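You operate a simulated robot arm through the tools that you are given. There is no shell and no other tool. Be economical: measure what you need, move in short steps, check, and stop when the job is done.

You run a simulated two-armed robot. Do the job below in one go: nothing can be reset, and whatever is moved stays where it is left.

JOB
Fit the 25 mm adapter in the TEST socket in place of the 12 mm one.
Fine: lock lever to FREE, the 12 mm adapter into the empty collar of the rack, lever at TIGHT in the end.
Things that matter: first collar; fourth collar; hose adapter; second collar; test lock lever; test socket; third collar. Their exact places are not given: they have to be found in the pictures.

Only the result counts: the job must be done as asked and must still hold three seconds after the hand-in. Knocking over, shifting, dropping, spilling or breaking anything else fails it.

ROBOT AND FRAMES
Two 7-joint arms with two-finger parallel grippers on one trunk, on a base that drives. Base frame: it is fixed to the floor where the robot stands at the start and does not move with it; the origin is under the middle of the robot, x ahead of it, y to its left, z up. Lengths are in mm, angles in degrees, forces in N, time in s.
The left shoulder is at the start at [60, 189, 1228], the right one opposite. With the tool pointing down near the work surface each hand reaches from about 100 to 620 mm from the robot's upright axis, wherever it stands, measured 20 degrees to its own side. Places, roughly: first collar [500, 500, 800]; fourth collar [500, 200, 800]; second collar [500, 400, 800]; test lock lever [500, 0, 800]; test socket [500, 0, 800]; third collar [500, 300, 800]. Payload 3.43 kg a hand.
The TCP of each hand is the grasp point between the finger pads, 30 mm short of the fingertips. In the tool frame z runs along the fingers and y along their closing line. The gripper opens to 94 mm. The fingers are 28 mm wide and 10 mm thick; the gripper's body (50 by 96 mm) begins 55 mm behind the TCP.
Orientation is that of the tool frame in the base frame, as a unit quaternion [x, y, z, w]. With the fingers straight down and closing along the base's y, the tool's x points along the base's -x, its y along +y and its z along -z.

CONTROLS
- The arms move only by the tool apply_moves. It takes "left_moves", "right_moves" or both (then of equal length, played together; a hand with none holds still); each is a list of rows, each a list of 3 entries, a list of its own where there are three numbers: the turn, a rotation vector about the tool's x, y, z in degrees, then the shift along the tool's x, y, z in cm, then the gripper command, from -1 (fully open) to 1 (shut), values between in proportion. In form: [[[wx, wy, wz], [x, y, z], grip], ...]. A call has 1 to 12 rows; each row is the pose to reach, as a shift and turn from the pose commanded when the call began, along the tool's axes at that moment. A row lasts 0.2 s, in which the tool goes at most 50 mm and 8.6 degrees; a call with a longer step from one row to the next is refused whole, and so is a gripper value outside its range. Where a pose cannot be reached the arm comes as near as it can. A force on the tool above 40 N (or 10 N above the force at the start of the call, whichever is more), or a blocked arm, ends the call early, and 0.2 s more pass. Each finger travels about 153 mm/s and halts on what it meets, pressing with about 28 N; the grip force reading is that of the motor and also rises with nothing between the fingers. The clock runs only during rows and for 0.2 s after the last one: add rows that repeat a pose to give the fingers time. It gives the time, the measured TCP pose, the force on the tool (base axes), the opening and the grip force at its end, in the units of the frame above (readings bear some noise), with the torque about the TCP (base axes, N m) and any sound that the robot's microphone picked up.
- Cameras (640 x 400 px; columns grow to the right, rows downward): "scene" is now at [6.1, 9.9, 1768.4]; the picture's right is [0.28, -0.96, 0.00], its down [-0.84, -0.25, -0.48] and it looks along [0.46, 0.13, -0.88] (base axes); focal length 281 px, centre (320, 200). "left" rides on the left gripper at [76, -14, -103] in its tool frame; the picture's right is [0.18, 0.98, 0.00], its down [-0.75, 0.14, -0.64] and it looks along [-0.63, 0.12, 0.77] (tool axes); focal length 243 px, centre (320, 200). "right" rides on the right gripper at [76, 14, -102] in its tool frame; the picture's right is [-0.18, 0.98, 0.00], its down [-0.75, -0.14, -0.64] and it looks along [-0.63, -0.12, 0.77] (tool axes); focal length 243 px, centre (320, 200).
- get_image(camera): a new picture of that camera. The clock stands still meanwhile.
- lift_body(by): slides the trunk up (or, below 0, down) by that many mm; the arms and the scene camera ride with it, the base frame stays. It gives what a move gives, with no picture.
- steer(legs): drives the robot by 1 to 6 legs, each [ahead, left, turn to the left] in mm, mm and degrees, along the robot's own axes; the way and the turn of a leg run together, so that a leg with both is an arc; at most 1500 mm and 180 degrees a leg. The arms and the cameras ride along, it lands a little off, and it stops where it bumps. It gives what a move gives.
- head_to(pan, tilt): turns the head with the scene camera to pan (to the left, within 86 degrees either way) and tilt (down, from -29 to 69), counted from straight ahead of the robot. It gives what a move gives.
- point_at(camera, pixels): for up to 12 pixels [column, row] of the newest picture of that camera ("zoom" is the newest enlarged one), the place [x, y, z] in the base frame of the surface seen there, good to about 2 mm, but the place of the scene camera against the robot may be out by one fixed shift of up to 18 mm in any direction. The clock stands still meanwhile.
- inspect(camera, box): a new picture of the part [left, top, right, bottom] of that camera's present view, enlarged. The clock stands still meanwhile.
- sign_off(): hands the job in; it is judged then, once.

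Work in short steps. Measure before you move; look again where a grasp or a placing could have gone wrong, and mend it. You have 80 turns and 58 pictures in all, those below and enlarged ones among them. Open the grippers and draw the arms clear of the work before you hand the job in, unless the task says otherwise; then end with one line.

The tools are called after "Request:" as name(argument=value, ...) on one line, values as JSON. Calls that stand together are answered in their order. apply_moves: Moves the arms, as the interface text tells. Its arguments: {"type":"object","properties":{"left_moves":{"type":"array","items":{"type":"array"}},"right_moves":{"type":"array","items":{"type":"array"}}},"required":[]} The other tools are called the same way: lift_body (by) slides the trunk up or down; steer (legs) drives the base; head_to (pan, tilt) turns the head that bears the scene camera; get_image (camera) takes a picture; point_at (camera, pixels) gives the place of the surface under pixels of a picture; inspect (camera, box) takes an enlarged picture of a part of a camera's view; sign_off () hands the job in.

At the start:

```text
time: 0.0
left_tcp_pos: [336.1, 449.9, 1103.4]
left_tool_rot: [0.0, 1.0, 0.001, 0.0]
left_force: [-1.3, 0.1, -0.3]
left_wrist_torque: [-0.02, 0.02, -0.01]
left_opening: 93.7
left_grip_force: 0.1
right_tcp_pos: [344.9, 54.1, 1082.1]
right_tool_rot: [0.0, 1.0, 0.0, 0.001]
right_force: [-0.8, 0.3, -0.3]
right_wrist_torque: [-0.05, -0.07, 0.0]
right_opening: 93.8
right_grip_force: 0.1
trunk travel left (down, up): [-900.0, 90.0]
robot x, y, heading: [-1.4, -1.4, 0.0]
head pan, tilt: [16.3, 61.5]
```

scene: 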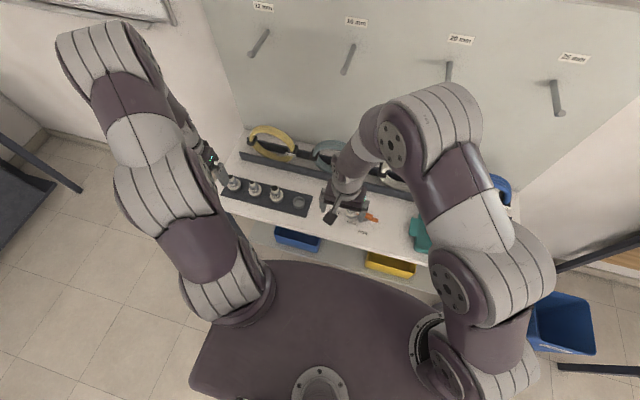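
right: 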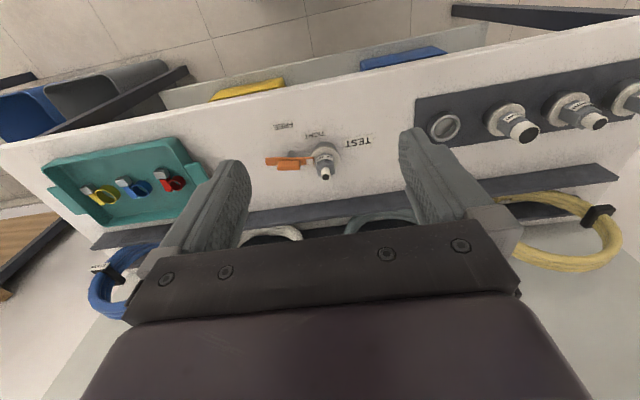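
left: 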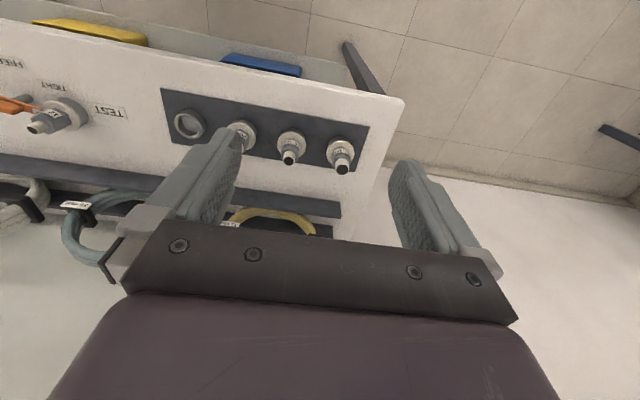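

The right picture shows the TEST socket at about (325,160), an orange lever at (290,162) and the empty collar at (444,127). I enlarge that area and the rack.

Request:
inspect(camera="right", box=[250, 100, 410, 200])

Request:
inspect(camera="right", box=[410, 60, 640, 204])

Request:
inspect(camera="left", box=[150, 80, 390, 230])

Request:
point_at(camera="right", pixels=[[325, 150], [325, 177], [270, 162], [290, 163], [444, 127], [510, 125], [531, 133], [578, 107], [599, 122], [283, 126], [315, 134], [400, 180]])

Request:
point_at(camera="left", pixels=[[188, 124], [291, 143], [288, 158], [341, 152], [342, 169], [243, 132], [60, 113], [36, 128], [10, 104], [275, 120]])

```text
4.00 times, centred on (330, 150) of right
```

zoom: 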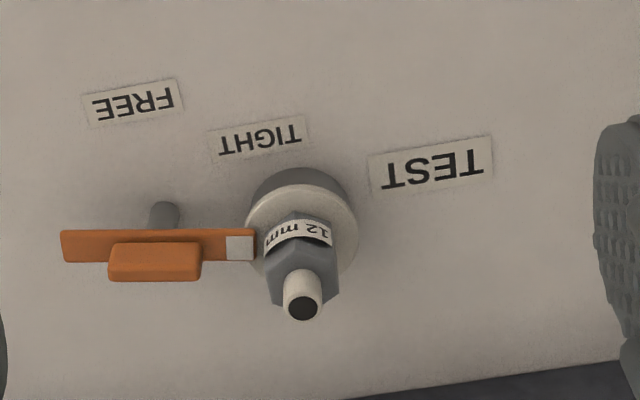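

```text
2.78 times, centred on (525, 132) of right
```

zoom: 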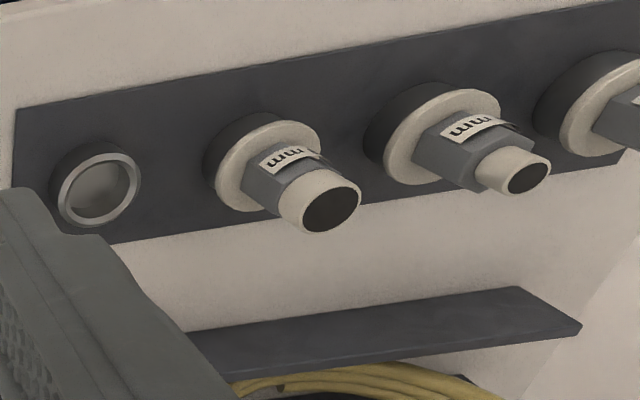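

```text
2.67 times, centred on (270, 155) of left
```

zoom: 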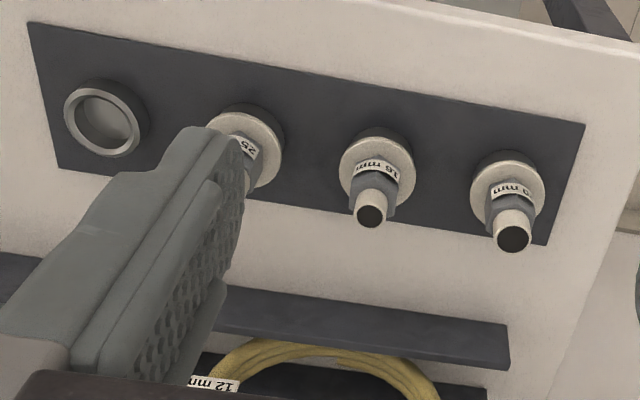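

```text
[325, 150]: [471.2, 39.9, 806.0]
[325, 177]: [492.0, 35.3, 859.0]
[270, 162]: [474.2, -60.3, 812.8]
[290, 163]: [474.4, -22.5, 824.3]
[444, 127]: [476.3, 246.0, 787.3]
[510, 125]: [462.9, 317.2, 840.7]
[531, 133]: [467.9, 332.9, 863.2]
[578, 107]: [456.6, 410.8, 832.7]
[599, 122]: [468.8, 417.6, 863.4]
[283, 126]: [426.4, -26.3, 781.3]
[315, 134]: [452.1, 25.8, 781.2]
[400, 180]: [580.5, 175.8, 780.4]
```

```text
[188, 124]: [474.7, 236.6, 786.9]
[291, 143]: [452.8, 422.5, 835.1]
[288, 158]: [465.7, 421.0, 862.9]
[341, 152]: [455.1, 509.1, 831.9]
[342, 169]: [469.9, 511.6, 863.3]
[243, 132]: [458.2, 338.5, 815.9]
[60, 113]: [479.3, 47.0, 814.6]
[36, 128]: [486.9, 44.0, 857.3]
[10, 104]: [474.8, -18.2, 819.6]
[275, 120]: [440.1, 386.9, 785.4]
```

The left zoom suggests 25 mm in the third collar (y≈335), 16 in the second, 20(?) in the first; the fourth (y≈240) is empty. I lower both hands for closer views.

Request:
apply_moves(right_moves=[[[0, 0, 0], [-1.1, -1.08, 2.6], -1], [[0, 0, 0], [-2.2, -2.16, 5.2], -1], [[0, 0, 0], [-3.3, -3.24, 7.8], -1], [[0, 0, 0], [-4.4, -4.3, 10.5], -1], [[0, 0, 0], [-5.5, -5.4, 13.0], -1]], left_moves=[[[0, 0, 0], [-1.3, -2.4, 2.8], -1], [[0, 0, 0], [-2.6, -4.8, 5.6], -1], [[0, 0, 0], [-3.9, -7.2, 8.4], -1], [[0, 0, 0], [-5.2, -9.6, 11.2], -1], [[0, 0, 0], [-6.4, -12, 14.0], -1]])

Request:
get_image(camera="right")

Request:
get_image(camera="left")

```text
time: 1.2
left_tcp_pos: [403.7, 325.8, 962.7]
left_tool_rot: [0.0, 1.0, 0.0, -0.001]
left_force: [0.4, 0.1, 0.3]
left_wrist_torque: [0.04, 0.01, 0.01]
left_opening: 94.0
left_grip_force: 0.0
right_tcp_pos: [402.2, 0.6, 951.6]
right_tool_rot: [0.0, 1.0, 0.001, -0.001]
right_force: [0.3, -0.4, 0.0]
right_wrist_torque: [0.01, -0.01, 0.0]
right_opening: 94.4
right_grip_force: 0.1
trunk travel left (down, up): [-900.0, 90.0]
robot x, y, heading: [0.0, -4.3, -0.4]
head pan, tilt: [16.3, 61.5]
```

```text
51 pictures are left
```

right: 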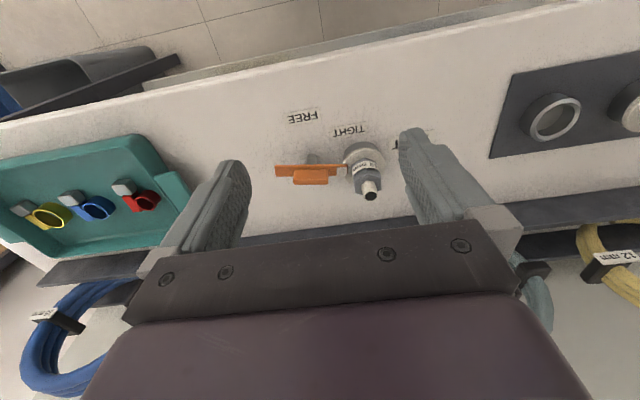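

```text
50 pictures are left
```

left: 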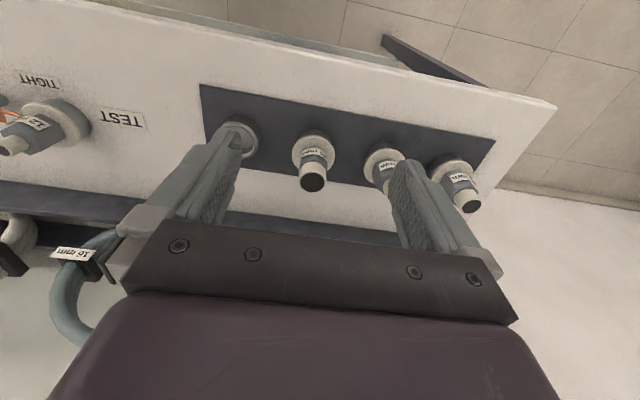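

The lever is at (310,170) in the right view and the candidate 25 mm adapter at (313,160) in the left. I zoom in on both and measure.

Request:
inspect(camera="right", box=[260, 100, 420, 210])

Request:
point_at(camera="right", pixels=[[278, 170], [344, 170], [309, 170], [298, 177], [326, 178], [312, 157], [363, 147], [363, 168], [369, 183], [370, 196], [302, 118], [349, 131]])

Request:
inspect(camera="left", box=[210, 100, 370, 200])

Request:
point_at(camera="left", pixels=[[295, 153], [333, 152], [313, 165], [300, 166], [325, 167], [303, 184], [323, 184], [313, 192], [240, 122], [313, 137], [255, 150], [240, 138]])

```text
3.64 times, centred on (340, 155) of right
```

zoom: 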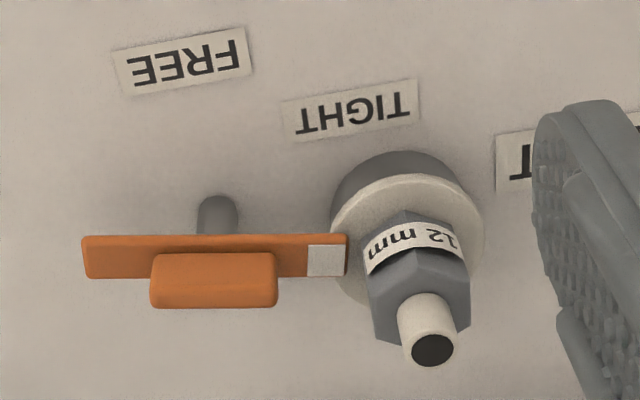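

```text
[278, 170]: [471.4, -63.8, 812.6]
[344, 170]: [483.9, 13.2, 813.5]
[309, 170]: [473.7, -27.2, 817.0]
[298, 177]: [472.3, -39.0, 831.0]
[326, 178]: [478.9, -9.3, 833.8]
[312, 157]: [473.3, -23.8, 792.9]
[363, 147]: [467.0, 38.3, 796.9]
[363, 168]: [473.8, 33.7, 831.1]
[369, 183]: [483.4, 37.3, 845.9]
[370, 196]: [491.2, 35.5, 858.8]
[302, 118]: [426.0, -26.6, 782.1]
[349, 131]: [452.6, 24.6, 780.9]
```

```text
4.00 times, centred on (290, 150) of left
```

zoom: 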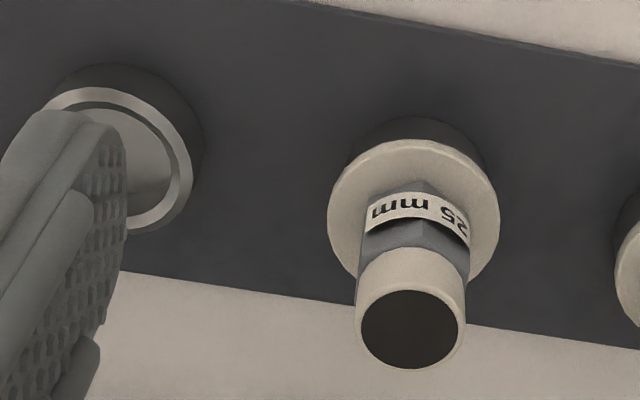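

```text
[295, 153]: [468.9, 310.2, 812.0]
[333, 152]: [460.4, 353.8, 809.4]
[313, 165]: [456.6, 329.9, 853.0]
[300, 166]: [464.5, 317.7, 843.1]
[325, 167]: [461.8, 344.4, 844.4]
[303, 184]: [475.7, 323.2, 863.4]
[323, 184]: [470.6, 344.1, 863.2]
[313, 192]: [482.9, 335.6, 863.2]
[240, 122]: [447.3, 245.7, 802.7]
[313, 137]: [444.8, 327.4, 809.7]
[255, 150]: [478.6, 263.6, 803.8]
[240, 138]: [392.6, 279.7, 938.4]
```

The zoom confirms 25 mm in the third collar. I measure its spout and flange rims to get the axis, plus the empty collar.

Request:
point_at(camera="zoom", pixels=[[366, 328], [457, 328], [412, 295], [412, 360], [334, 212], [494, 214], [412, 146], [482, 270], [346, 268], [185, 180], [120, 96], [165, 215]])

Request:
inspect(camera="right", box=[260, 120, 404, 210])

```text
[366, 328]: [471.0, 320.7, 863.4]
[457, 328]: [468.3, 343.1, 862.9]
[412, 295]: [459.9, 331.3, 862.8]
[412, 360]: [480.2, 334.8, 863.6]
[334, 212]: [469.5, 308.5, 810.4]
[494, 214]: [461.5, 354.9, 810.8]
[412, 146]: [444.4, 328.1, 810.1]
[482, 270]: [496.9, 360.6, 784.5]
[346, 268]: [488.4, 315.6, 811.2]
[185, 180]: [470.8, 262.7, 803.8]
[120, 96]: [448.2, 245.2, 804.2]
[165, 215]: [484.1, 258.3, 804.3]
```

```text
4.44 times, centred on (332, 165) of right
```

zoom: 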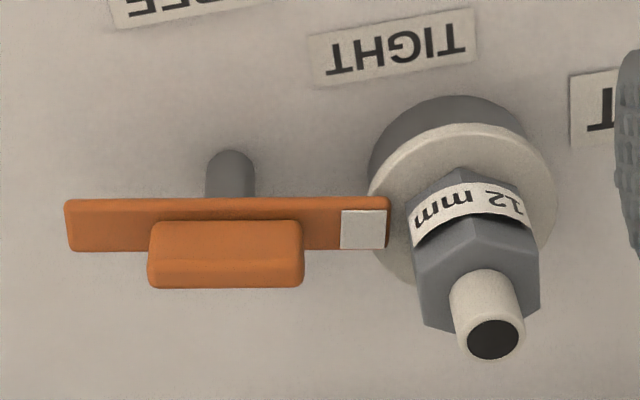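

The 25 mm adapter's axis is near (469,332), flange top at z 811, top at z 863. Now the same for the test adapter and lever from the new zoom.

Request:
point_at(camera="zoom", pixels=[[468, 340], [517, 340], [493, 322], [493, 356], [420, 320], [538, 300], [460, 130], [550, 190], [480, 250], [375, 205], [384, 205], [384, 240]])

Request:
point_at(camera="zoom", pixels=[[72, 203], [72, 245], [230, 170], [155, 230], [155, 280], [298, 230], [298, 280], [230, 245], [110, 245], [340, 242], [450, 110], [380, 150]])

```text
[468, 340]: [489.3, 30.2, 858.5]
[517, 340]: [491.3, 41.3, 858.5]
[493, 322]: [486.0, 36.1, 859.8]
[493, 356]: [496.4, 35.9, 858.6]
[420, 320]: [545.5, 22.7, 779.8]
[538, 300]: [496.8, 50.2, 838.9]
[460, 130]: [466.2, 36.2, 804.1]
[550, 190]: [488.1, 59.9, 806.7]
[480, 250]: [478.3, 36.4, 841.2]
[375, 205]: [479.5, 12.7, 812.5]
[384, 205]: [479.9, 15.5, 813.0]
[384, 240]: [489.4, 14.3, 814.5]
```

```text
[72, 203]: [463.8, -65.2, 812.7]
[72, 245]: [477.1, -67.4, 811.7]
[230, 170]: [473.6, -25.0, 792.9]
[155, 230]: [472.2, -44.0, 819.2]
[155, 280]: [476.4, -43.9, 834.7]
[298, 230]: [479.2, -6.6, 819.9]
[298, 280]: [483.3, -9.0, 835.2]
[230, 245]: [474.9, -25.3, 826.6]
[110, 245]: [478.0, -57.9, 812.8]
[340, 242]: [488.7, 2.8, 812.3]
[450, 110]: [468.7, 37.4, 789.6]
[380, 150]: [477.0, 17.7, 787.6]
```

Lever: bar runs 10° off the y-axis, centre ≈ (478,-25), knob top z 835, tip overlapping the socket flange. I turn the right gripper about -100° (so the lever turn ends near neutral) and place it above the knob, still high.

Request:
apply_moves(right_moves=[[[0, 0, 8.37], [-0.63, -0.21, 0], -1], [[0, 0, 16.73], [-1.27, -0.43, 0], -1], [[0, 0, 25.1], [-1.9, -0.64, 0], -0.8], [[0, 0, 33.47], [-2.53, -0.85, 0], -0.6], [[0, 0, 41.83], [-3.17, -1.07, 0], -0.4], [[0, 0, 50.2], [-3.8, -1.28, 0], -0.2], [[0, 0, 58.57], [-4.43, -1.49, 0], -0.1], [[0, 0, 66.93], [-5.07, -1.71, 0], -0.1], [[0, 0, 75.3], [-5.7, -1.92, 0], -0.1], [[0, 0, 83.67], [-6.33, -2.13, 0], -0.1], [[0, 0, 92.03], [-6.97, -2.35, 0], -0.1], [[0, 0, 100.4], [-7.6, -2.56, 0], -0.1]])

Request:
get_image(camera="right")

```text
time: 3.8
left_tcp_pos: [401.5, 326.0, 964.2]
left_tool_rot: [0.0, 1.0, 0.0, -0.001]
left_force: [0.2, -0.1, 0.1]
left_wrist_torque: [0.01, 0.0, 0.03]
left_opening: 94.0
left_grip_force: 0.1
right_tcp_pos: [477.3, -25.2, 953.0]
right_tool_rot: [0.769, 0.639, 0.0, 0.0]
right_force: [-0.3, 0.5, -0.5]
right_wrist_torque: [-0.01, 0.0, 0.0]
right_opening: 51.8
right_grip_force: 0.1
trunk travel left (down, up): [-900.0, 90.0]
robot x, y, heading: [-1.1, 2.4, -0.0]
head pan, tilt: [16.3, 61.5]
```

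```text
46 pictures are left
```

right: 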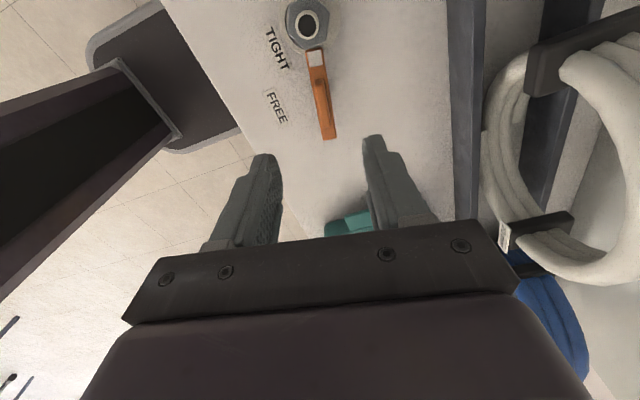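

The gripper is well turned; the bar runs (315,55)–(328,138). I measure the knob's width and the socket adapter hex in a zoom.

Request:
inspect(camera="right", box=[250, 0, 410, 145])

```text
2.76 times, centred on (330, 72) of right
```

zoom: 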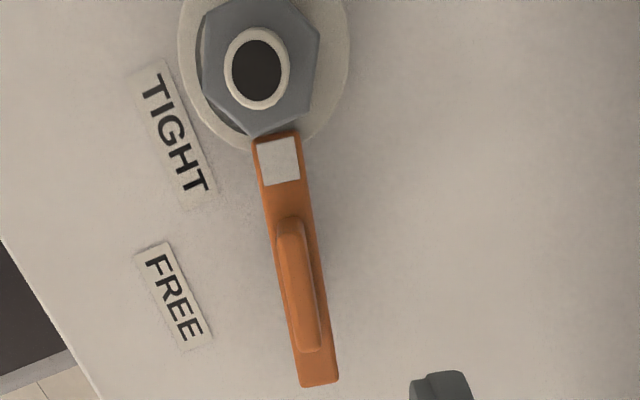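

Request:
point_at(camera="zoom", pixels=[[292, 225], [300, 285], [307, 285], [290, 285], [308, 345], [277, 140], [318, 380], [258, 70], [250, 133], [206, 20], [310, 100], [318, 40]])

```text
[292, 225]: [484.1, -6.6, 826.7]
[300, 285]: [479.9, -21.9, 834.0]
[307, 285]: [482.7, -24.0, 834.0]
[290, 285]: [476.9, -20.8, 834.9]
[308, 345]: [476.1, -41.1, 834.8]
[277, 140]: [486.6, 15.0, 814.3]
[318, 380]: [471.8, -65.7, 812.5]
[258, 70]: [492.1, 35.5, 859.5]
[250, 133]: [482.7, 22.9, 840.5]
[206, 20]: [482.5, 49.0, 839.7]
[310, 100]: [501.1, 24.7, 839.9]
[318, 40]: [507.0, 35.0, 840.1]
```

Knob centre ≈ (479,-25), about 10 mm wide, top 834.5. I descend to TCP z 848 and close.

Request:
apply_moves(right_moves=[[[0, 0, 0], [0.03, 0.17, 3.5], -0.1], [[0, 0, 0], [0.03, 0.17, 7.0], -0.1], [[0, 0, 0], [0.03, 0.17, 10.5], -0.1], [[0, 0, 0], [0.03, 0.17, 10.5], 0.4], [[0, 0, 0], [0.03, 0.17, 10.5], 1], [[0, 0, 0], [0.03, 0.17, 10.5], 1]])

Request:
get_image(camera="right")

```text
time: 5.2
left_tcp_pos: [402.4, 327.1, 962.9]
left_tool_rot: [-0.001, 1.0, -0.001, -0.002]
left_force: [-0.2, -0.4, 0.1]
left_wrist_torque: [-0.02, 0.01, -0.01]
left_opening: 94.1
left_grip_force: 0.0
right_tcp_pos: [480.0, -26.3, 849.8]
right_tool_rot: [0.769, 0.64, 0.002, 0.0]
right_force: [11.8, -3.0, 3.5]
right_wrist_torque: [0.4, -0.22, 0.57]
right_opening: 8.9
right_grip_force: 42.8
trunk travel left (down, up): [-900.0, 90.0]
robot x, y, heading: [-0.8, 0.3, -0.2]
head pan, tilt: [16.3, 61.5]
```

```text
44 pictures are left
```

right: 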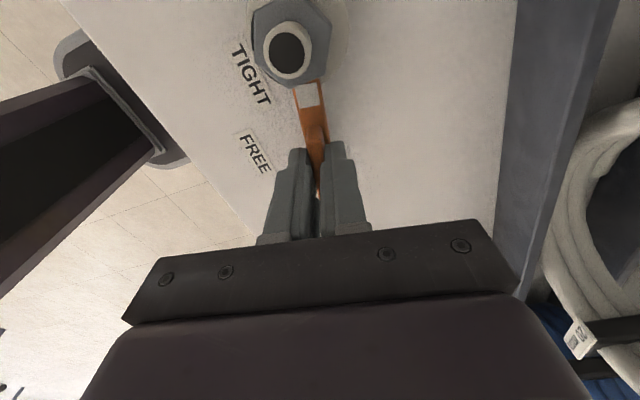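

The knob is held (8.9 mm). I turn the lever tip from the socket toward the robot (counter-clockwise from above), 43° first.

Request:
apply_moves(right_moves=[[[0, 0, -7.2], [0, 0, 0], 1], [[0, 0, -14.4], [0, 0, 0], 1], [[0, 0, -21.6], [0, 0, 0], 1], [[0, 0, -28.8], [0, 0, 0], 1], [[0, 0, -36], [0, 0, 0], 1], [[0, 0, -43], [0, 0, 0], 1]])

Request:
get_image(camera="right")

```text
time: 6.6
left_tcp_pos: [401.5, 326.2, 963.8]
left_tool_rot: [0.0, 1.0, 0.0, 0.0]
left_force: [-0.1, 0.4, 0.0]
left_wrist_torque: [0.0, 0.01, 0.01]
left_opening: 94.1
left_grip_force: 0.0
right_tcp_pos: [479.6, -26.4, 847.7]
right_tool_rot: [0.478, 0.878, 0.001, 0.001]
right_force: [21.7, -12.4, 25.7]
right_wrist_torque: [-0.56, -0.03, -0.07]
right_opening: 9.0
right_grip_force: 43.2
trunk travel left (down, up): [-900.0, 90.0]
robot x, y, heading: [1.3, -3.5, -0.1]
head pan, tilt: [16.3, 61.5]
```

```text
43 pictures are left
```

right: 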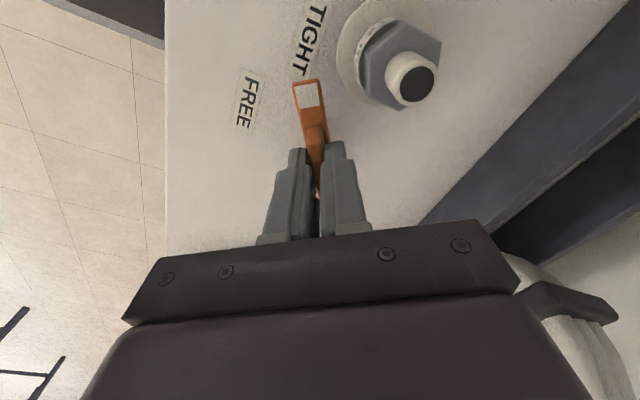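

The lever follows; side force has risen to ~35 N, so I ease 1.5 mm toward the push direction and continue turning.

Request:
apply_moves(right_moves=[[[0, 0, 0], [-0.16, 0.07, -0.1], 1], [[0, 0, -7.2], [-0.16, 0.07, -0.1], 1], [[0, 0, -14.4], [-0.16, 0.07, -0.1], 1], [[0, 0, -21.6], [-0.16, 0.07, -0.1], 1], [[0, 0, -28.8], [-0.16, 0.07, -0.1], 1], [[0, 0, -36], [-0.16, 0.07, -0.1], 1], [[0, 0, -43], [-0.16, 0.07, -0.1], 1]])

Request:
get_image(camera="right")

```text
time: 8.2
left_tcp_pos: [399.9, 327.3, 963.4]
left_tool_rot: [0.0, 1.0, 0.0, -0.001]
left_force: [-0.3, 0.1, 0.3]
left_wrist_torque: [-0.01, 0.0, 0.0]
left_opening: 93.8
left_grip_force: 0.1
right_tcp_pos: [479.1, -26.4, 847.8]
right_tool_rot: [0.124, 0.992, 0.0, 0.0]
right_force: [14.9, 1.6, 22.8]
right_wrist_torque: [0.24, 0.47, 0.04]
right_opening: 9.0
right_grip_force: 42.7
trunk travel left (down, up): [-900.0, 90.0]
robot x, y, heading: [2.8, 0.3, -0.2]
head pan, tilt: [16.3, 61.5]
```

```text
42 pictures are left
```

right: 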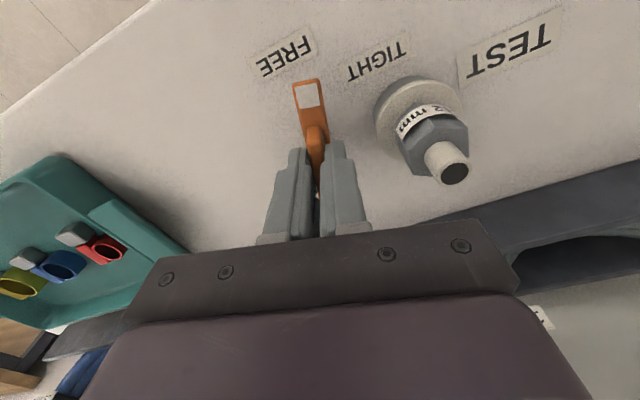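

The tip is nearly at FREE, about 14° short. I turn the rest.

Request:
apply_moves(right_moves=[[[0, 0, -5], [0, 0, 0], 1], [[0, 0, -10], [0, 0, 0], 1], [[0, 0, -15], [0, 0, 0], 1], [[0, 0, -15], [0, 0, 0], 1]])

Request:
get_image(camera="right")

```text
time: 9.2
left_tcp_pos: [400.8, 328.0, 962.9]
left_tool_rot: [0.0, 1.0, 0.001, -0.001]
left_force: [0.1, -0.2, 0.1]
left_wrist_torque: [-0.04, -0.01, 0.0]
left_opening: 93.9
left_grip_force: 0.0
right_tcp_pos: [480.9, -25.2, 848.7]
right_tool_rot: [-0.005, 1.0, 0.001, 0.001]
right_force: [12.5, 4.9, 17.9]
right_wrist_torque: [0.15, -0.68, -0.85]
right_opening: 8.8
right_grip_force: 43.0
trunk travel left (down, up): [-900.0, 90.0]
robot x, y, heading: [1.6, -1.0, 0.1]
head pan, tilt: [16.3, 61.5]
```

```text
41 pictures are left
```

right: 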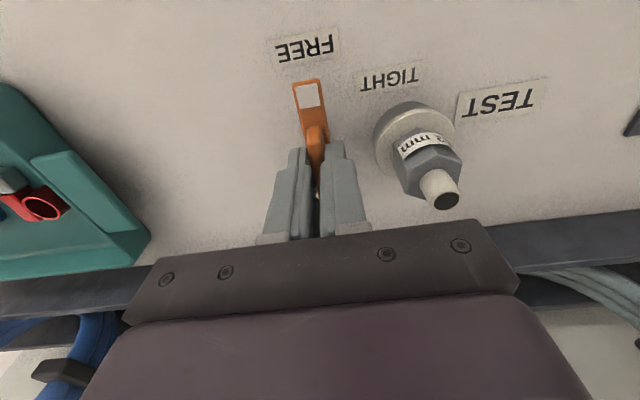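

Torque about z rose to -0.85 N m, which may be a stop. I push another 6° to make sure it is at the end, then release and look.

Request:
apply_moves(right_moves=[[[0, 0, -3], [0, 0, 0], 1], [[0, 0, -6], [0, 0, 0], 1], [[0, 0, -6], [0, 0, 0], 1]])

```text
time: 10.0
left_tcp_pos: [400.4, 327.6, 963.8]
left_tool_rot: [0.001, 1.0, -0.001, 0.0]
left_force: [0.4, 0.2, 0.3]
left_wrist_torque: [0.03, 0.0, 0.02]
left_opening: 94.2
left_grip_force: 0.1
right_tcp_pos: [479.4, -25.4, 848.5]
right_tool_rot: [-0.057, 0.998, -0.001, 0.0]
right_force: [8.8, 8.1, 17.4]
right_wrist_torque: [0.62, 0.14, -1.32]
right_opening: 11.4
right_grip_force: 45.1
trunk travel left (down, up): [-900.0, 90.0]
robot x, y, heading: [-0.5, -1.3, 0.0]
head pan, tilt: [16.3, 61.5]
```

The knob now resists (opening widened to 11.4 mm, torque -1.3), so this is the FREE stop. I open and rise, then look.

Request:
apply_moves(right_moves=[[[0, 0, 6], [0, 0, 0], 0.4], [[0, 0, 6], [0, 0, 0], -0.2], [[0, 0, 6], [0, 0, 0], -0.2], [[0, 0, 6], [0, 0, -4], -0.2], [[0, 0, 6], [0, 0, -8], -0.2], [[0, 0, 6], [0, 0, -12], -0.2], [[0, 0, 6], [2, -4, -14], -0.5]])

Request:
get_image(camera="right")

```text
time: 11.6
left_tcp_pos: [400.7, 326.4, 964.7]
left_tool_rot: [0.0, 1.0, 0.002, 0.0]
left_force: [-1.2, 1.0, 0.2]
left_wrist_torque: [0.05, 0.0, 0.0]
left_opening: 93.9
left_grip_force: 0.0
right_tcp_pos: [464.2, -70.8, 990.2]
right_tool_rot: [-0.005, 1.0, 0.001, 0.0]
right_force: [0.8, -0.2, 0.7]
right_wrist_torque: [0.02, -0.01, 0.03]
right_opening: 70.4
right_grip_force: 0.0
trunk travel left (down, up): [-900.0, 90.0]
robot x, y, heading: [1.0, -2.3, 0.1]
head pan, tilt: [16.3, 61.5]
```

```text
40 pictures are left
```

right: 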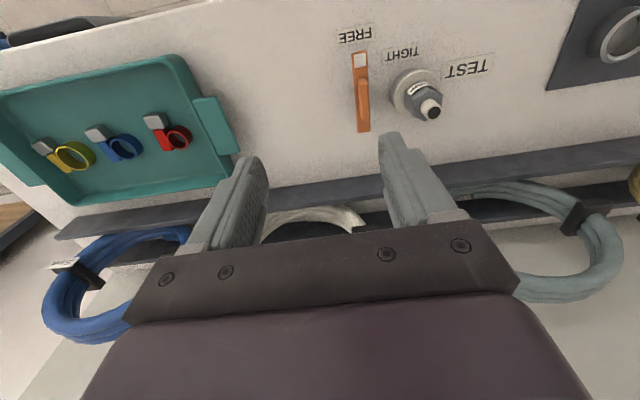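

The lever now points at FREE. I draw the right arm aside and bring the left hand above the test adapter (492,36) with ~55 mm opening.

Request:
apply_moves(right_moves=[[[0, 0, 0], [1.7, -3.6, -0.2], -0.5], [[0, 0, 0], [3.4, -7.2, -0.4], -0.5], [[0, 0, 0], [5.1, -10.8, -0.6], -0.5], [[0, 0, 0], [6.8, -14.4, -0.8], -0.5], [[0, 0, 0], [8.4, -17.9, -1], -0.5], [[0, 0, 0], [8.4, -17.9, -1], -0.5], [[0, 0, 0], [8.4, -17.9, -1], -0.5], [[0, 0, 0], [8.4, -17.9, -1], -0.5]], left_moves=[[[0, 0, 0], [-0.3, -1.0, 0], -0.17], [[0, 0, 0], [-1.6, -5, 0], -0.17], [[0, 0, 0], [-2.9, -9.2, 0], -0.17], [[0, 0, 0], [-4.2, -13.4, 0], -0.17], [[0, 0, 0], [-5.5, -17.6, 0], -0.17], [[0, 0, 0], [-6.8, -21.8, 0], -0.17], [[0, 0, 0], [-8.1, -26, 0], -0.17], [[0, 0, 0], [-9.1, -29.0, 0.4], -0.17]])

Request:
get_image(camera="left")

```text
time: 13.4
left_tcp_pos: [491.0, 38.1, 960.2]
left_tool_rot: [0.0, 1.0, 0.001, 0.0]
left_force: [-0.3, -0.1, 0.0]
left_wrist_torque: [0.02, 0.02, -0.03]
left_opening: 54.9
left_grip_force: 0.1
right_tcp_pos: [382.7, -251.9, 998.2]
right_tool_rot: [-0.005, 1.0, 0.001, 0.0]
right_force: [0.6, -0.8, -0.3]
right_wrist_torque: [-0.01, 0.01, 0.02]
right_opening: 70.6
right_grip_force: 0.1
trunk travel left (down, up): [-900.0, 90.0]
robot x, y, heading: [-3.6, -3.9, 0.0]
head pan, tilt: [16.3, 61.5]
```

```text
39 pictures are left
```

left: 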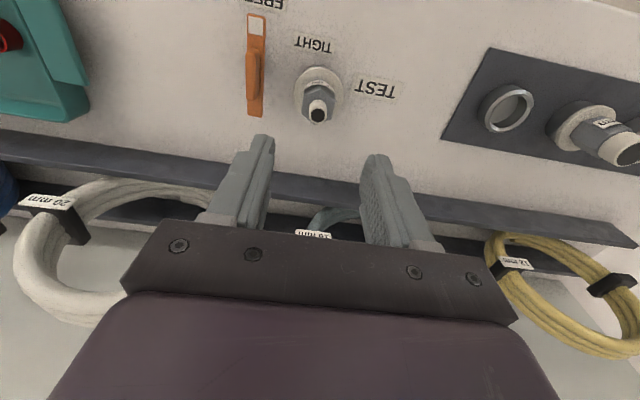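

The left hand reaches. I measure the test adapter and the empty collar from here.

Request:
point_at(camera="left", pixels=[[317, 113], [318, 118], [300, 88], [319, 67], [485, 105], [507, 129], [508, 90], [533, 100], [508, 110], [312, 45]])

Request:
inspect(camera="left", box=[230, 10, 390, 150])

Request:
inspect(camera="left", box=[440, 60, 600, 160])

```text
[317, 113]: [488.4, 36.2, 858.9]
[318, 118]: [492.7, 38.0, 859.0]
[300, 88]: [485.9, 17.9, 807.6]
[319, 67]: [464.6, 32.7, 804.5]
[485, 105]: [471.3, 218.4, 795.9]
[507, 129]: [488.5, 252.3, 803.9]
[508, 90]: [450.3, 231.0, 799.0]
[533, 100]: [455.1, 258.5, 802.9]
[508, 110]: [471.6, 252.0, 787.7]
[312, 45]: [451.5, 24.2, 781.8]
```

```text
2.86 times, centred on (310, 80) of left
```

zoom: 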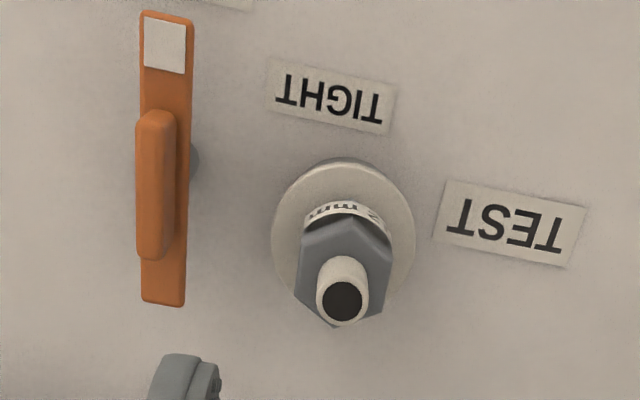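

```text
4.00 times, centred on (520, 110) of left
```

zoom: 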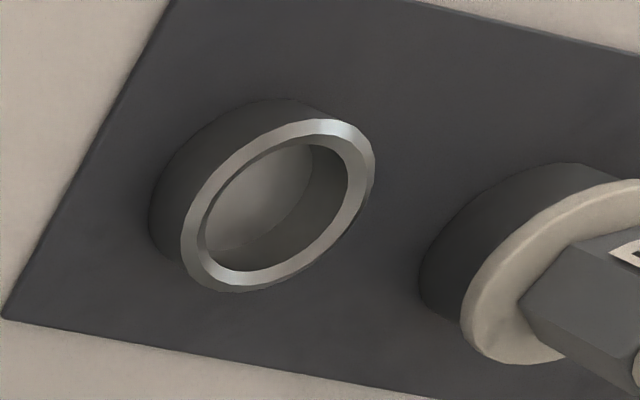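

I take rim points on the collar zoom.

Request:
point_at(camera="zoom", pixels=[[190, 235], [230, 283], [365, 170], [325, 127], [305, 258], [225, 170], [340, 222], [262, 142], [525, 300], [480, 340], [500, 230]])

```text
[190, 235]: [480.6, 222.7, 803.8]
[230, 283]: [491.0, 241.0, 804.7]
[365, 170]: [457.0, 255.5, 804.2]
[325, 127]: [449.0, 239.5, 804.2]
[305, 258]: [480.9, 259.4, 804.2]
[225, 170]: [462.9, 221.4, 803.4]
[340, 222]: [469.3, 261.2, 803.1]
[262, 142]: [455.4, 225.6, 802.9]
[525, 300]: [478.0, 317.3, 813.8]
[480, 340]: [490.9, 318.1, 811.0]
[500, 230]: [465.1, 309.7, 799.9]
```

Collar 4 centre ≈ (470,241,804). The hex flats face ±y, so yaw 0 fits. I descend to TCP z≈841 at (492,36.5) and close on the hex.

Request:
apply_moves(left_moves=[[[0, 0, 0], [-0.08, -0.13, 4], -0.17], [[0, 0, 0], [-0.08, -0.13, 8], -0.17], [[0, 0, 0], [-0.08, -0.13, 10], -0.17], [[0, 0, 0], [-0.08, -0.13, 11.9], -0.17], [[0, 0, 0], [-0.08, -0.13, 11.9], 0.2], [[0, 0, 0], [-0.08, -0.13, 11.9], 0.6], [[0, 0, 0], [-0.08, -0.13, 11.9], 0.8]])

Request:
get_image(camera="left")

```text
time: 15.0
left_tcp_pos: [492.9, 35.5, 840.6]
left_tool_rot: [0.0, 1.0, 0.0, 0.0]
left_force: [0.0, 0.3, 0.8]
left_wrist_torque: [0.03, -0.02, -0.01]
left_opening: 33.1
left_grip_force: 28.2
right_tcp_pos: [382.8, -249.1, 999.4]
right_tool_rot: [-0.005, 1.0, 0.0, 0.0]
right_force: [-0.6, 0.0, 0.3]
right_wrist_torque: [0.02, -0.02, 0.01]
right_opening: 70.5
right_grip_force: 0.0
trunk travel left (down, up): [-900.0, 90.0]
robot x, y, heading: [-2.6, 1.3, 0.2]
head pan, tilt: [16.3, 61.5]
```

```text
36 pictures are left
```

left: 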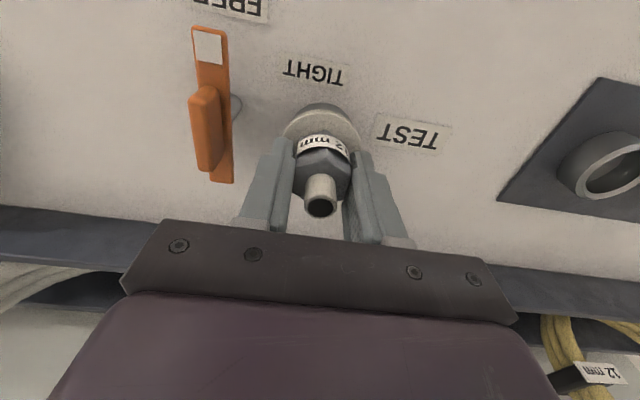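

Opening reads 33 mm; I give the fingers more time at full close to see whether it settles.

Request:
apply_moves(left_moves=[[[0, 0, 0], [0, 0, 0], 1], [[0, 0, 0], [0, 0, 0], 1]])

Request:
inspect(camera="left", box=[240, 90, 400, 230])

```text
time: 15.6
left_tcp_pos: [492.7, 35.2, 841.4]
left_tool_rot: [0.0, 1.0, 0.001, 0.0]
left_force: [-0.7, 0.5, -1.2]
left_wrist_torque: [-0.01, 0.03, -0.03]
left_opening: 33.2
left_grip_force: 27.9
right_tcp_pos: [382.7, -250.3, 999.6]
right_tool_rot: [-0.005, 1.0, 0.0, 0.0]
right_force: [-0.2, 0.3, -0.3]
right_wrist_torque: [0.03, 0.02, 0.01]
right_opening: 70.6
right_grip_force: 0.0
trunk travel left (down, up): [-900.0, 90.0]
robot x, y, heading: [-0.7, -1.5, 0.2]
head pan, tilt: [16.3, 61.5]
```

```text
2.86 times, centred on (320, 160) of left
```

zoom: 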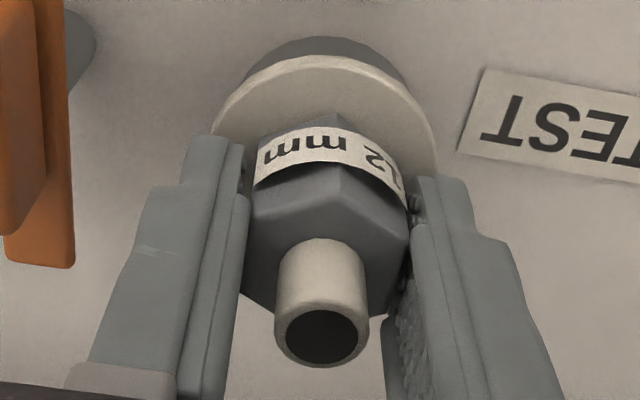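

The hex is gripped. I lift slowly and watch the force.

Request:
apply_moves(left_moves=[[[0, 0, 0], [0, 0, -0.5], 1], [[0, 0, 0], [0, 0, -1.2], 1], [[0, 0, 0], [0, 0, -2.2], 1], [[0, 0, 0], [0, 0, -3.6], 1], [[0, 0, 0], [0, 0, -5.5], 1]])

Request:
get_image(camera="left")

```text
time: 16.8
left_tcp_pos: [488.9, 36.6, 894.9]
left_tool_rot: [0.0, 1.0, 0.0, 0.0]
left_force: [-0.3, 0.1, -0.6]
left_wrist_torque: [-0.03, 0.02, 0.03]
left_opening: 33.0
left_grip_force: 27.8
right_tcp_pos: [382.8, -250.0, 999.9]
right_tool_rot: [-0.005, 1.0, 0.0, 0.0]
right_force: [0.0, 0.4, 0.2]
right_wrist_torque: [-0.01, -0.02, 0.02]
right_opening: 70.3
right_grip_force: 0.1
trunk travel left (down, up): [-900.0, 90.0]
robot x, y, heading: [0.6, -0.1, 0.0]
head pan, tilt: [16.3, 61.5]
```

```text
34 pictures are left
```

left: 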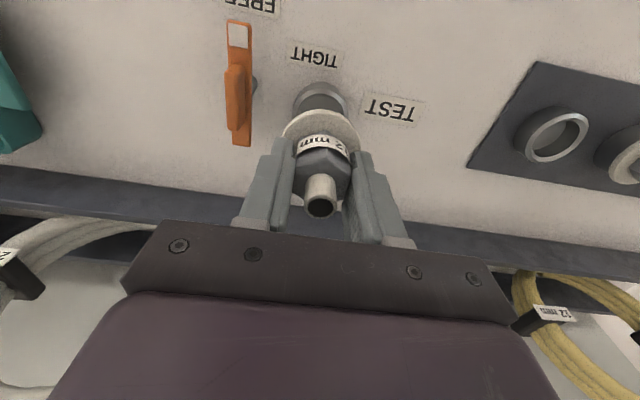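

The adapter is out. I carry it over collar 4: shift (-21.5,+204.7) mm, slightly higher.

Request:
apply_moves(left_moves=[[[0, 0, 0], [0.3, 2.5, -1], 1], [[0, 0, 0], [0.8, 6.5, -1], 1], [[0, 0, 0], [1.2, 10.5, -1], 1], [[0, 0, 0], [1.6, 14.5, -1], 1], [[0, 0, 0], [2.0, 18.5, -1], 1], [[0, 0, 0], [2.15, 20.47, -1], 1], [[0, 0, 0], [2.15, 20.47, -1], 1]])

Request:
get_image(camera="left")

Request:
inspect(camera="left", box=[240, 60, 400, 220])

```text
time: 18.4
left_tcp_pos: [469.9, 241.1, 905.3]
left_tool_rot: [-0.001, 1.0, 0.0, 0.0]
left_force: [0.8, -0.5, -0.8]
left_wrist_torque: [0.0, -0.02, 0.0]
left_opening: 33.0
left_grip_force: 27.6
right_tcp_pos: [382.4, -250.4, 999.6]
right_tool_rot: [-0.005, 1.0, 0.0, 0.0]
right_force: [-0.3, 0.5, -0.1]
right_wrist_torque: [0.0, -0.01, 0.0]
right_opening: 70.5
right_grip_force: 0.2
trunk travel left (down, up): [-900.0, 90.0]
robot x, y, heading: [2.0, -0.1, 0.1]
head pan, tilt: [16.3, 61.5]
```

```text
33 pictures are left
```

left: 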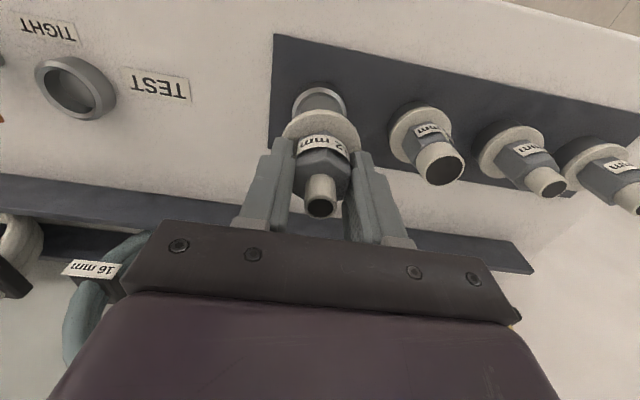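

```text
2.50 times, centred on (320, 140) of left
```

zoom: 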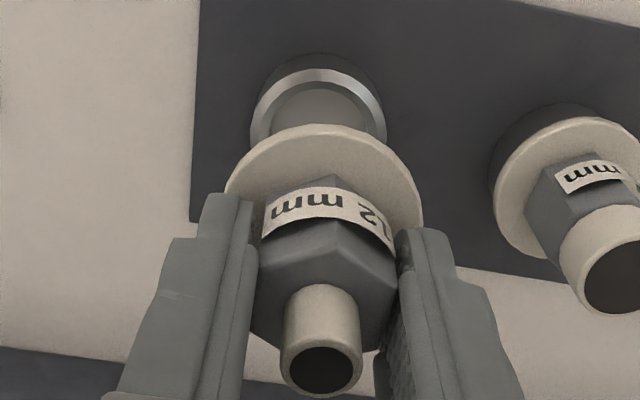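

I check alignment of the held adapter against the collar rim.

Request:
point_at(camera="zoom", pixels=[[318, 72], [254, 130], [382, 125], [265, 95], [372, 92], [321, 128], [229, 190], [419, 190], [288, 370], [358, 368], [321, 352], [321, 388]])

```text
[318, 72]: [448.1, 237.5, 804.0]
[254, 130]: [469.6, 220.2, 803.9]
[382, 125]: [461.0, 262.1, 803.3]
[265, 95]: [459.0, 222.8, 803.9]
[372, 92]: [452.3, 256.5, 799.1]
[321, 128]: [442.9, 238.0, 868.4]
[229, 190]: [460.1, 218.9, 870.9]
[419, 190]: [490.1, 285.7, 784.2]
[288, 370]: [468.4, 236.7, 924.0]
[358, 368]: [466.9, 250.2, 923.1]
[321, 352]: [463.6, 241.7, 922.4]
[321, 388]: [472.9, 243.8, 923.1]
```

Adapter ≈ (468,243), collar ≈ (469.5,241). I correct by (+1.5,-1.8) mm and descend slowly about 58 mm.

Request:
apply_moves(left_moves=[[[0, 0, 0], [-0.15, -0.18, 0], 1], [[0, 0, 0], [-0.15, -0.18, 2], 1], [[0, 0, 0], [-0.15, -0.18, 3.5], 1], [[0, 0, 0], [-0.15, -0.18, 4], 1], [[0, 0, 0], [-0.15, -0.18, 4.5], 1], [[0, 0, 0], [-0.15, -0.18, 5], 1], [[0, 0, 0], [-0.15, -0.18, 5.4], 1], [[0, 0, 0], [-0.15, -0.18, 5.8], 1]])

Request:
inspect(camera="left", box=[220, 60, 420, 220])

```text
time: 20.2
left_tcp_pos: [471.4, 240.7, 847.5]
left_tool_rot: [0.0, 1.0, 0.0, 0.0]
left_force: [-0.5, 0.0, -0.4]
left_wrist_torque: [0.01, -0.07, 0.03]
left_opening: 33.2
left_grip_force: 28.2
right_tcp_pos: [382.8, -249.3, 999.6]
right_tool_rot: [-0.006, 1.0, 0.0, 0.0]
right_force: [0.3, 0.0, -0.6]
right_wrist_torque: [0.02, -0.01, -0.03]
right_opening: 70.5
right_grip_force: 0.0
trunk travel left (down, up): [-900.0, 90.0]
robot x, y, heading: [0.3, -0.4, -0.1]
head pan, tilt: [16.3, 61.5]
```

```text
2.50 times, centred on (320, 140) of left
```

zoom: 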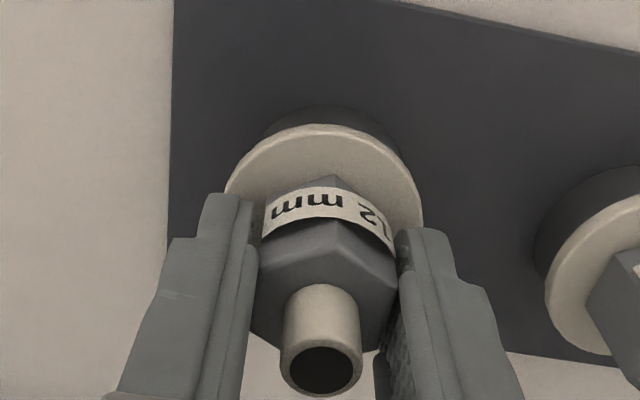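

It slid in without force. I lower the last few mm until it touches.

Request:
apply_moves(left_moves=[[[0, 0, 0], [0, 0, 0.15], 1], [[0, 0, 0], [0, 0, 0.3], 1], [[0, 0, 0], [0, 0, 0.4], 1]])

Request:
point_at(camera="zoom", pixels=[[321, 352], [321, 130], [321, 388]])

```text
time: 21.0
left_tcp_pos: [472.1, 238.9, 845.3]
left_tool_rot: [0.0, 1.0, 0.0, 0.001]
left_force: [-2.1, 4.2, 13.6]
left_wrist_torque: [0.3, 0.21, 0.03]
left_opening: 32.8
left_grip_force: 27.5
right_tcp_pos: [381.0, -250.3, 1000.1]
right_tool_rot: [-0.005, 1.0, 0.001, 0.0]
right_force: [-0.2, 0.2, -0.2]
right_wrist_torque: [0.0, -0.02, 0.02]
right_opening: 70.5
right_grip_force: 0.1
trunk travel left (down, up): [-900.0, 90.0]
robot x, y, heading: [-2.8, 0.4, -0.1]
head pan, tilt: [16.3, 61.5]
```

```text
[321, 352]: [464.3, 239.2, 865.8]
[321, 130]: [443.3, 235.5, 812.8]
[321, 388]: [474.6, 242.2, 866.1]
```

Contact at 13.6 N with TCP z 845: seated. I open to 55 mm, rise, and go above collar 3.

Request:
apply_moves(left_moves=[[[0, 0, 0], [0, 0, -0.1], 0.2], [[0, 0, 0], [0, 0, -0.1], -0.17], [[0, 0, 0], [0, 0, -0.1], -0.17], [[0, 0, 0], [0, 0, -3], -0.17], [[0, 0, 0], [0, 0, -7], -0.17], [[0, 0, 0], [0, 0, -10.5], -0.17], [[0, 0, 0], [0.1, 3, -10.5], -0.17], [[0, 0, 0], [0.1, 6, -10.5], -0.17], [[0, 0, 0], [0.1, 9.2, -10.5], -0.17]])

Request:
get_image(camera="left")

Request:
inspect(camera="left", box=[200, 60, 360, 160])

```text
time: 23.0
left_tcp_pos: [471.1, 331.9, 948.1]
left_tool_rot: [-0.001, 1.0, -0.001, 0.0]
left_force: [-0.1, -0.1, -0.5]
left_wrist_torque: [-0.02, 0.01, 0.03]
left_opening: 54.9
left_grip_force: 0.0
right_tcp_pos: [382.6, -248.9, 999.6]
right_tool_rot: [-0.005, 1.0, 0.001, 0.0]
right_force: [-0.8, 0.7, -0.7]
right_wrist_torque: [0.01, 0.01, 0.01]
right_opening: 70.4
right_grip_force: 0.1
trunk travel left (down, up): [-900.0, 90.0]
robot x, y, heading: [-0.1, 1.9, -0.2]
head pan, tilt: [16.3, 61.5]
```

```text
30 pictures are left
```

left: 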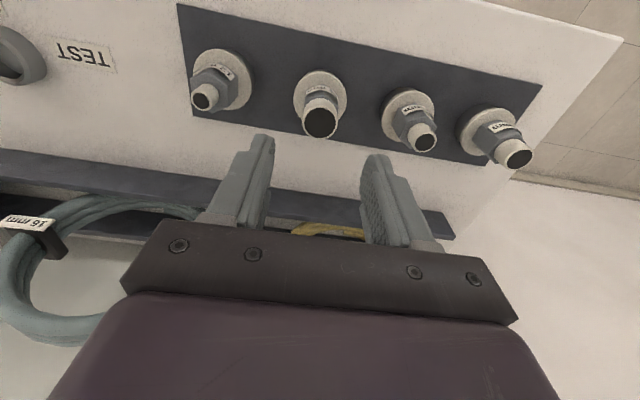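

```text
4.00 times, centred on (280, 110) of left
```

zoom: 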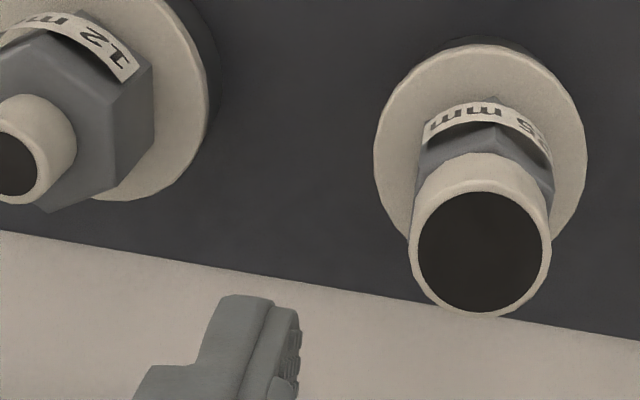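

Both look seated. I measure the 25 mm spout's centre from here.

Request:
point_at(camera="zoom", pixels=[[416, 252], [545, 252], [480, 196], [480, 308], [378, 150], [584, 155], [480, 52], [200, 130], [120, 195], [20, 110]])

```text
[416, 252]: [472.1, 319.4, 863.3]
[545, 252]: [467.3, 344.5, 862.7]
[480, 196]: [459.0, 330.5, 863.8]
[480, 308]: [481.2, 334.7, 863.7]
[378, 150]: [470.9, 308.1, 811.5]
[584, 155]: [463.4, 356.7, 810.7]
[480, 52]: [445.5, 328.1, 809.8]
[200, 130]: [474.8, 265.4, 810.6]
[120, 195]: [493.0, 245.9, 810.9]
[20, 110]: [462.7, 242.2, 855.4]
```

Axis (470,332); the 12 mm flange is at z 811 like the others, seated. I descend to TCP z 845 on the 25 mm adapter and grip.

Request:
apply_moves(left_moves=[[[0, 0, 0], [0.1, 0, 4], -0.17], [[0, 0, 0], [0.1, 0, 7.5], -0.17], [[0, 0, 0], [0.1, 0, 10.3], -0.17], [[0, 0, 0], [0.1, 0, 10.3], 0.2], [[0, 0, 0], [0.1, 0, 10.3], 0.6], [[0, 0, 0], [0.1, 0, 10.3], 1], [[0, 0, 0], [0.1, 0, 10.3], 1]])

Request:
inspect(camera="left", box=[220, 60, 420, 220])

```text
time: 24.6
left_tcp_pos: [470.5, 330.9, 845.5]
left_tool_rot: [0.0, 1.0, -0.001, 0.001]
left_force: [-0.2, -0.2, 0.1]
left_wrist_torque: [0.03, -0.02, 0.0]
left_opening: 33.2
left_grip_force: 27.9
right_tcp_pos: [384.1, -249.0, 998.9]
right_tool_rot: [-0.005, 1.0, 0.0, 0.001]
right_force: [-0.4, -0.8, -0.1]
right_wrist_torque: [0.03, 0.04, 0.0]
right_opening: 70.2
right_grip_force: 0.1
trunk travel left (down, up): [-900.0, 90.0]
robot x, y, heading: [-2.3, 3.7, 0.3]
head pan, tilt: [16.3, 61.5]
```

```text
2.50 times, centred on (320, 140) of left
```

zoom: 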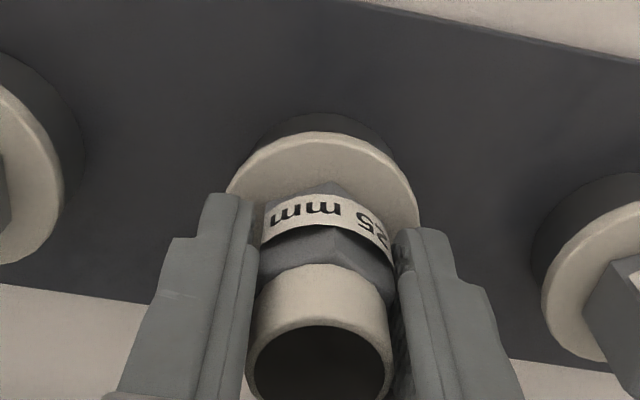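

Gripped. I lift 10 cm, so the spigot clears the neighbouring adapter.

Request:
apply_moves(left_moves=[[[0, 0, 0], [0, 0, -0.5], 1], [[0, 0, 0], [0, 0, -1.2], 1], [[0, 0, 0], [0, 0, -2.2], 1], [[0, 0, 0], [0, 0, -4.5], 1], [[0, 0, 0], [0, 0, -7.5], 1], [[0, 0, 0], [0, 0, -10], 1]])

Request:
apply_moves(left_moves=[[[0, 0, 0], [-0.3, -3.5, 0], 1], [[0, 0, 0], [-0.6, -7.5, 0], 1], [[0, 0, 0], [-0.9, -11.5, 0], 1], [[0, 0, 0], [-1.2, -15.5, 0], 1], [[0, 0, 0], [-1.5, -19.5, 0], 1], [[0, 0, 0], [-1.8, -23.5, 0], 1], [[0, 0, 0], [-2.05, -27.5, 0], 1], [[0, 0, 0], [-2.13, -29.6, 0.5], 1], [[0, 0, 0], [-2.13, -29.6, 2], 1], [[0, 0, 0], [-2.13, -29.6, 4], 1], [[0, 0, 0], [-2.13, -29.6, 4], 1]])

Request:
inspect(camera="left", box=[220, 60, 420, 220])

```text
time: 26.0
left_tcp_pos: [471.6, 332.0, 947.5]
left_tool_rot: [0.0, 1.0, -0.001, 0.0]
left_force: [0.1, -0.4, -1.0]
left_wrist_torque: [-0.02, 0.02, -0.04]
left_opening: 33.4
left_grip_force: 28.0
right_tcp_pos: [383.3, -249.1, 1000.0]
right_tool_rot: [-0.004, 1.0, 0.001, 0.0]
right_force: [0.9, 0.4, 0.5]
right_wrist_torque: [0.03, -0.01, 0.0]
right_opening: 70.5
right_grip_force: 0.1
trunk travel left (down, up): [-900.0, 90.0]
robot x, y, heading: [3.3, -0.5, -0.0]
head pan, tilt: [16.3, 61.5]
```

```text
time: 28.4
left_tcp_pos: [490.7, 36.1, 905.8]
left_tool_rot: [0.0, 1.0, 0.0, 0.001]
left_force: [0.7, -0.8, -1.1]
left_wrist_torque: [0.0, 0.0, 0.0]
left_opening: 33.0
left_grip_force: 28.2
right_tcp_pos: [381.7, -249.5, 998.1]
right_tool_rot: [-0.005, 1.0, 0.0, 0.001]
right_force: [-0.2, -0.3, -0.4]
right_wrist_torque: [0.02, 0.0, 0.0]
right_opening: 70.7
right_grip_force: 0.0
trunk travel left (down, up): [-900.0, 90.0]
robot x, y, heading: [-2.6, 2.8, 0.1]
head pan, tilt: [16.3, 61.5]
```

```text
2.50 times, centred on (320, 140) of left
```

zoom: 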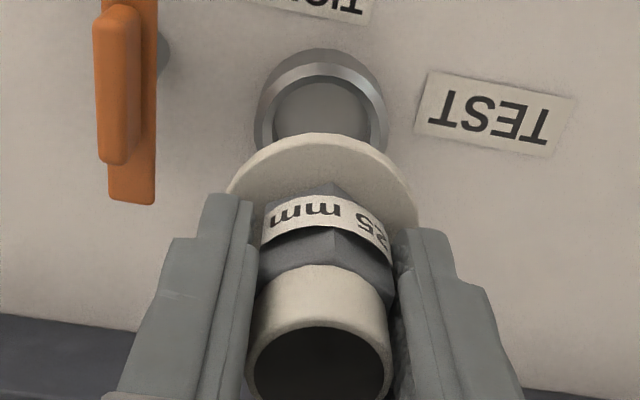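

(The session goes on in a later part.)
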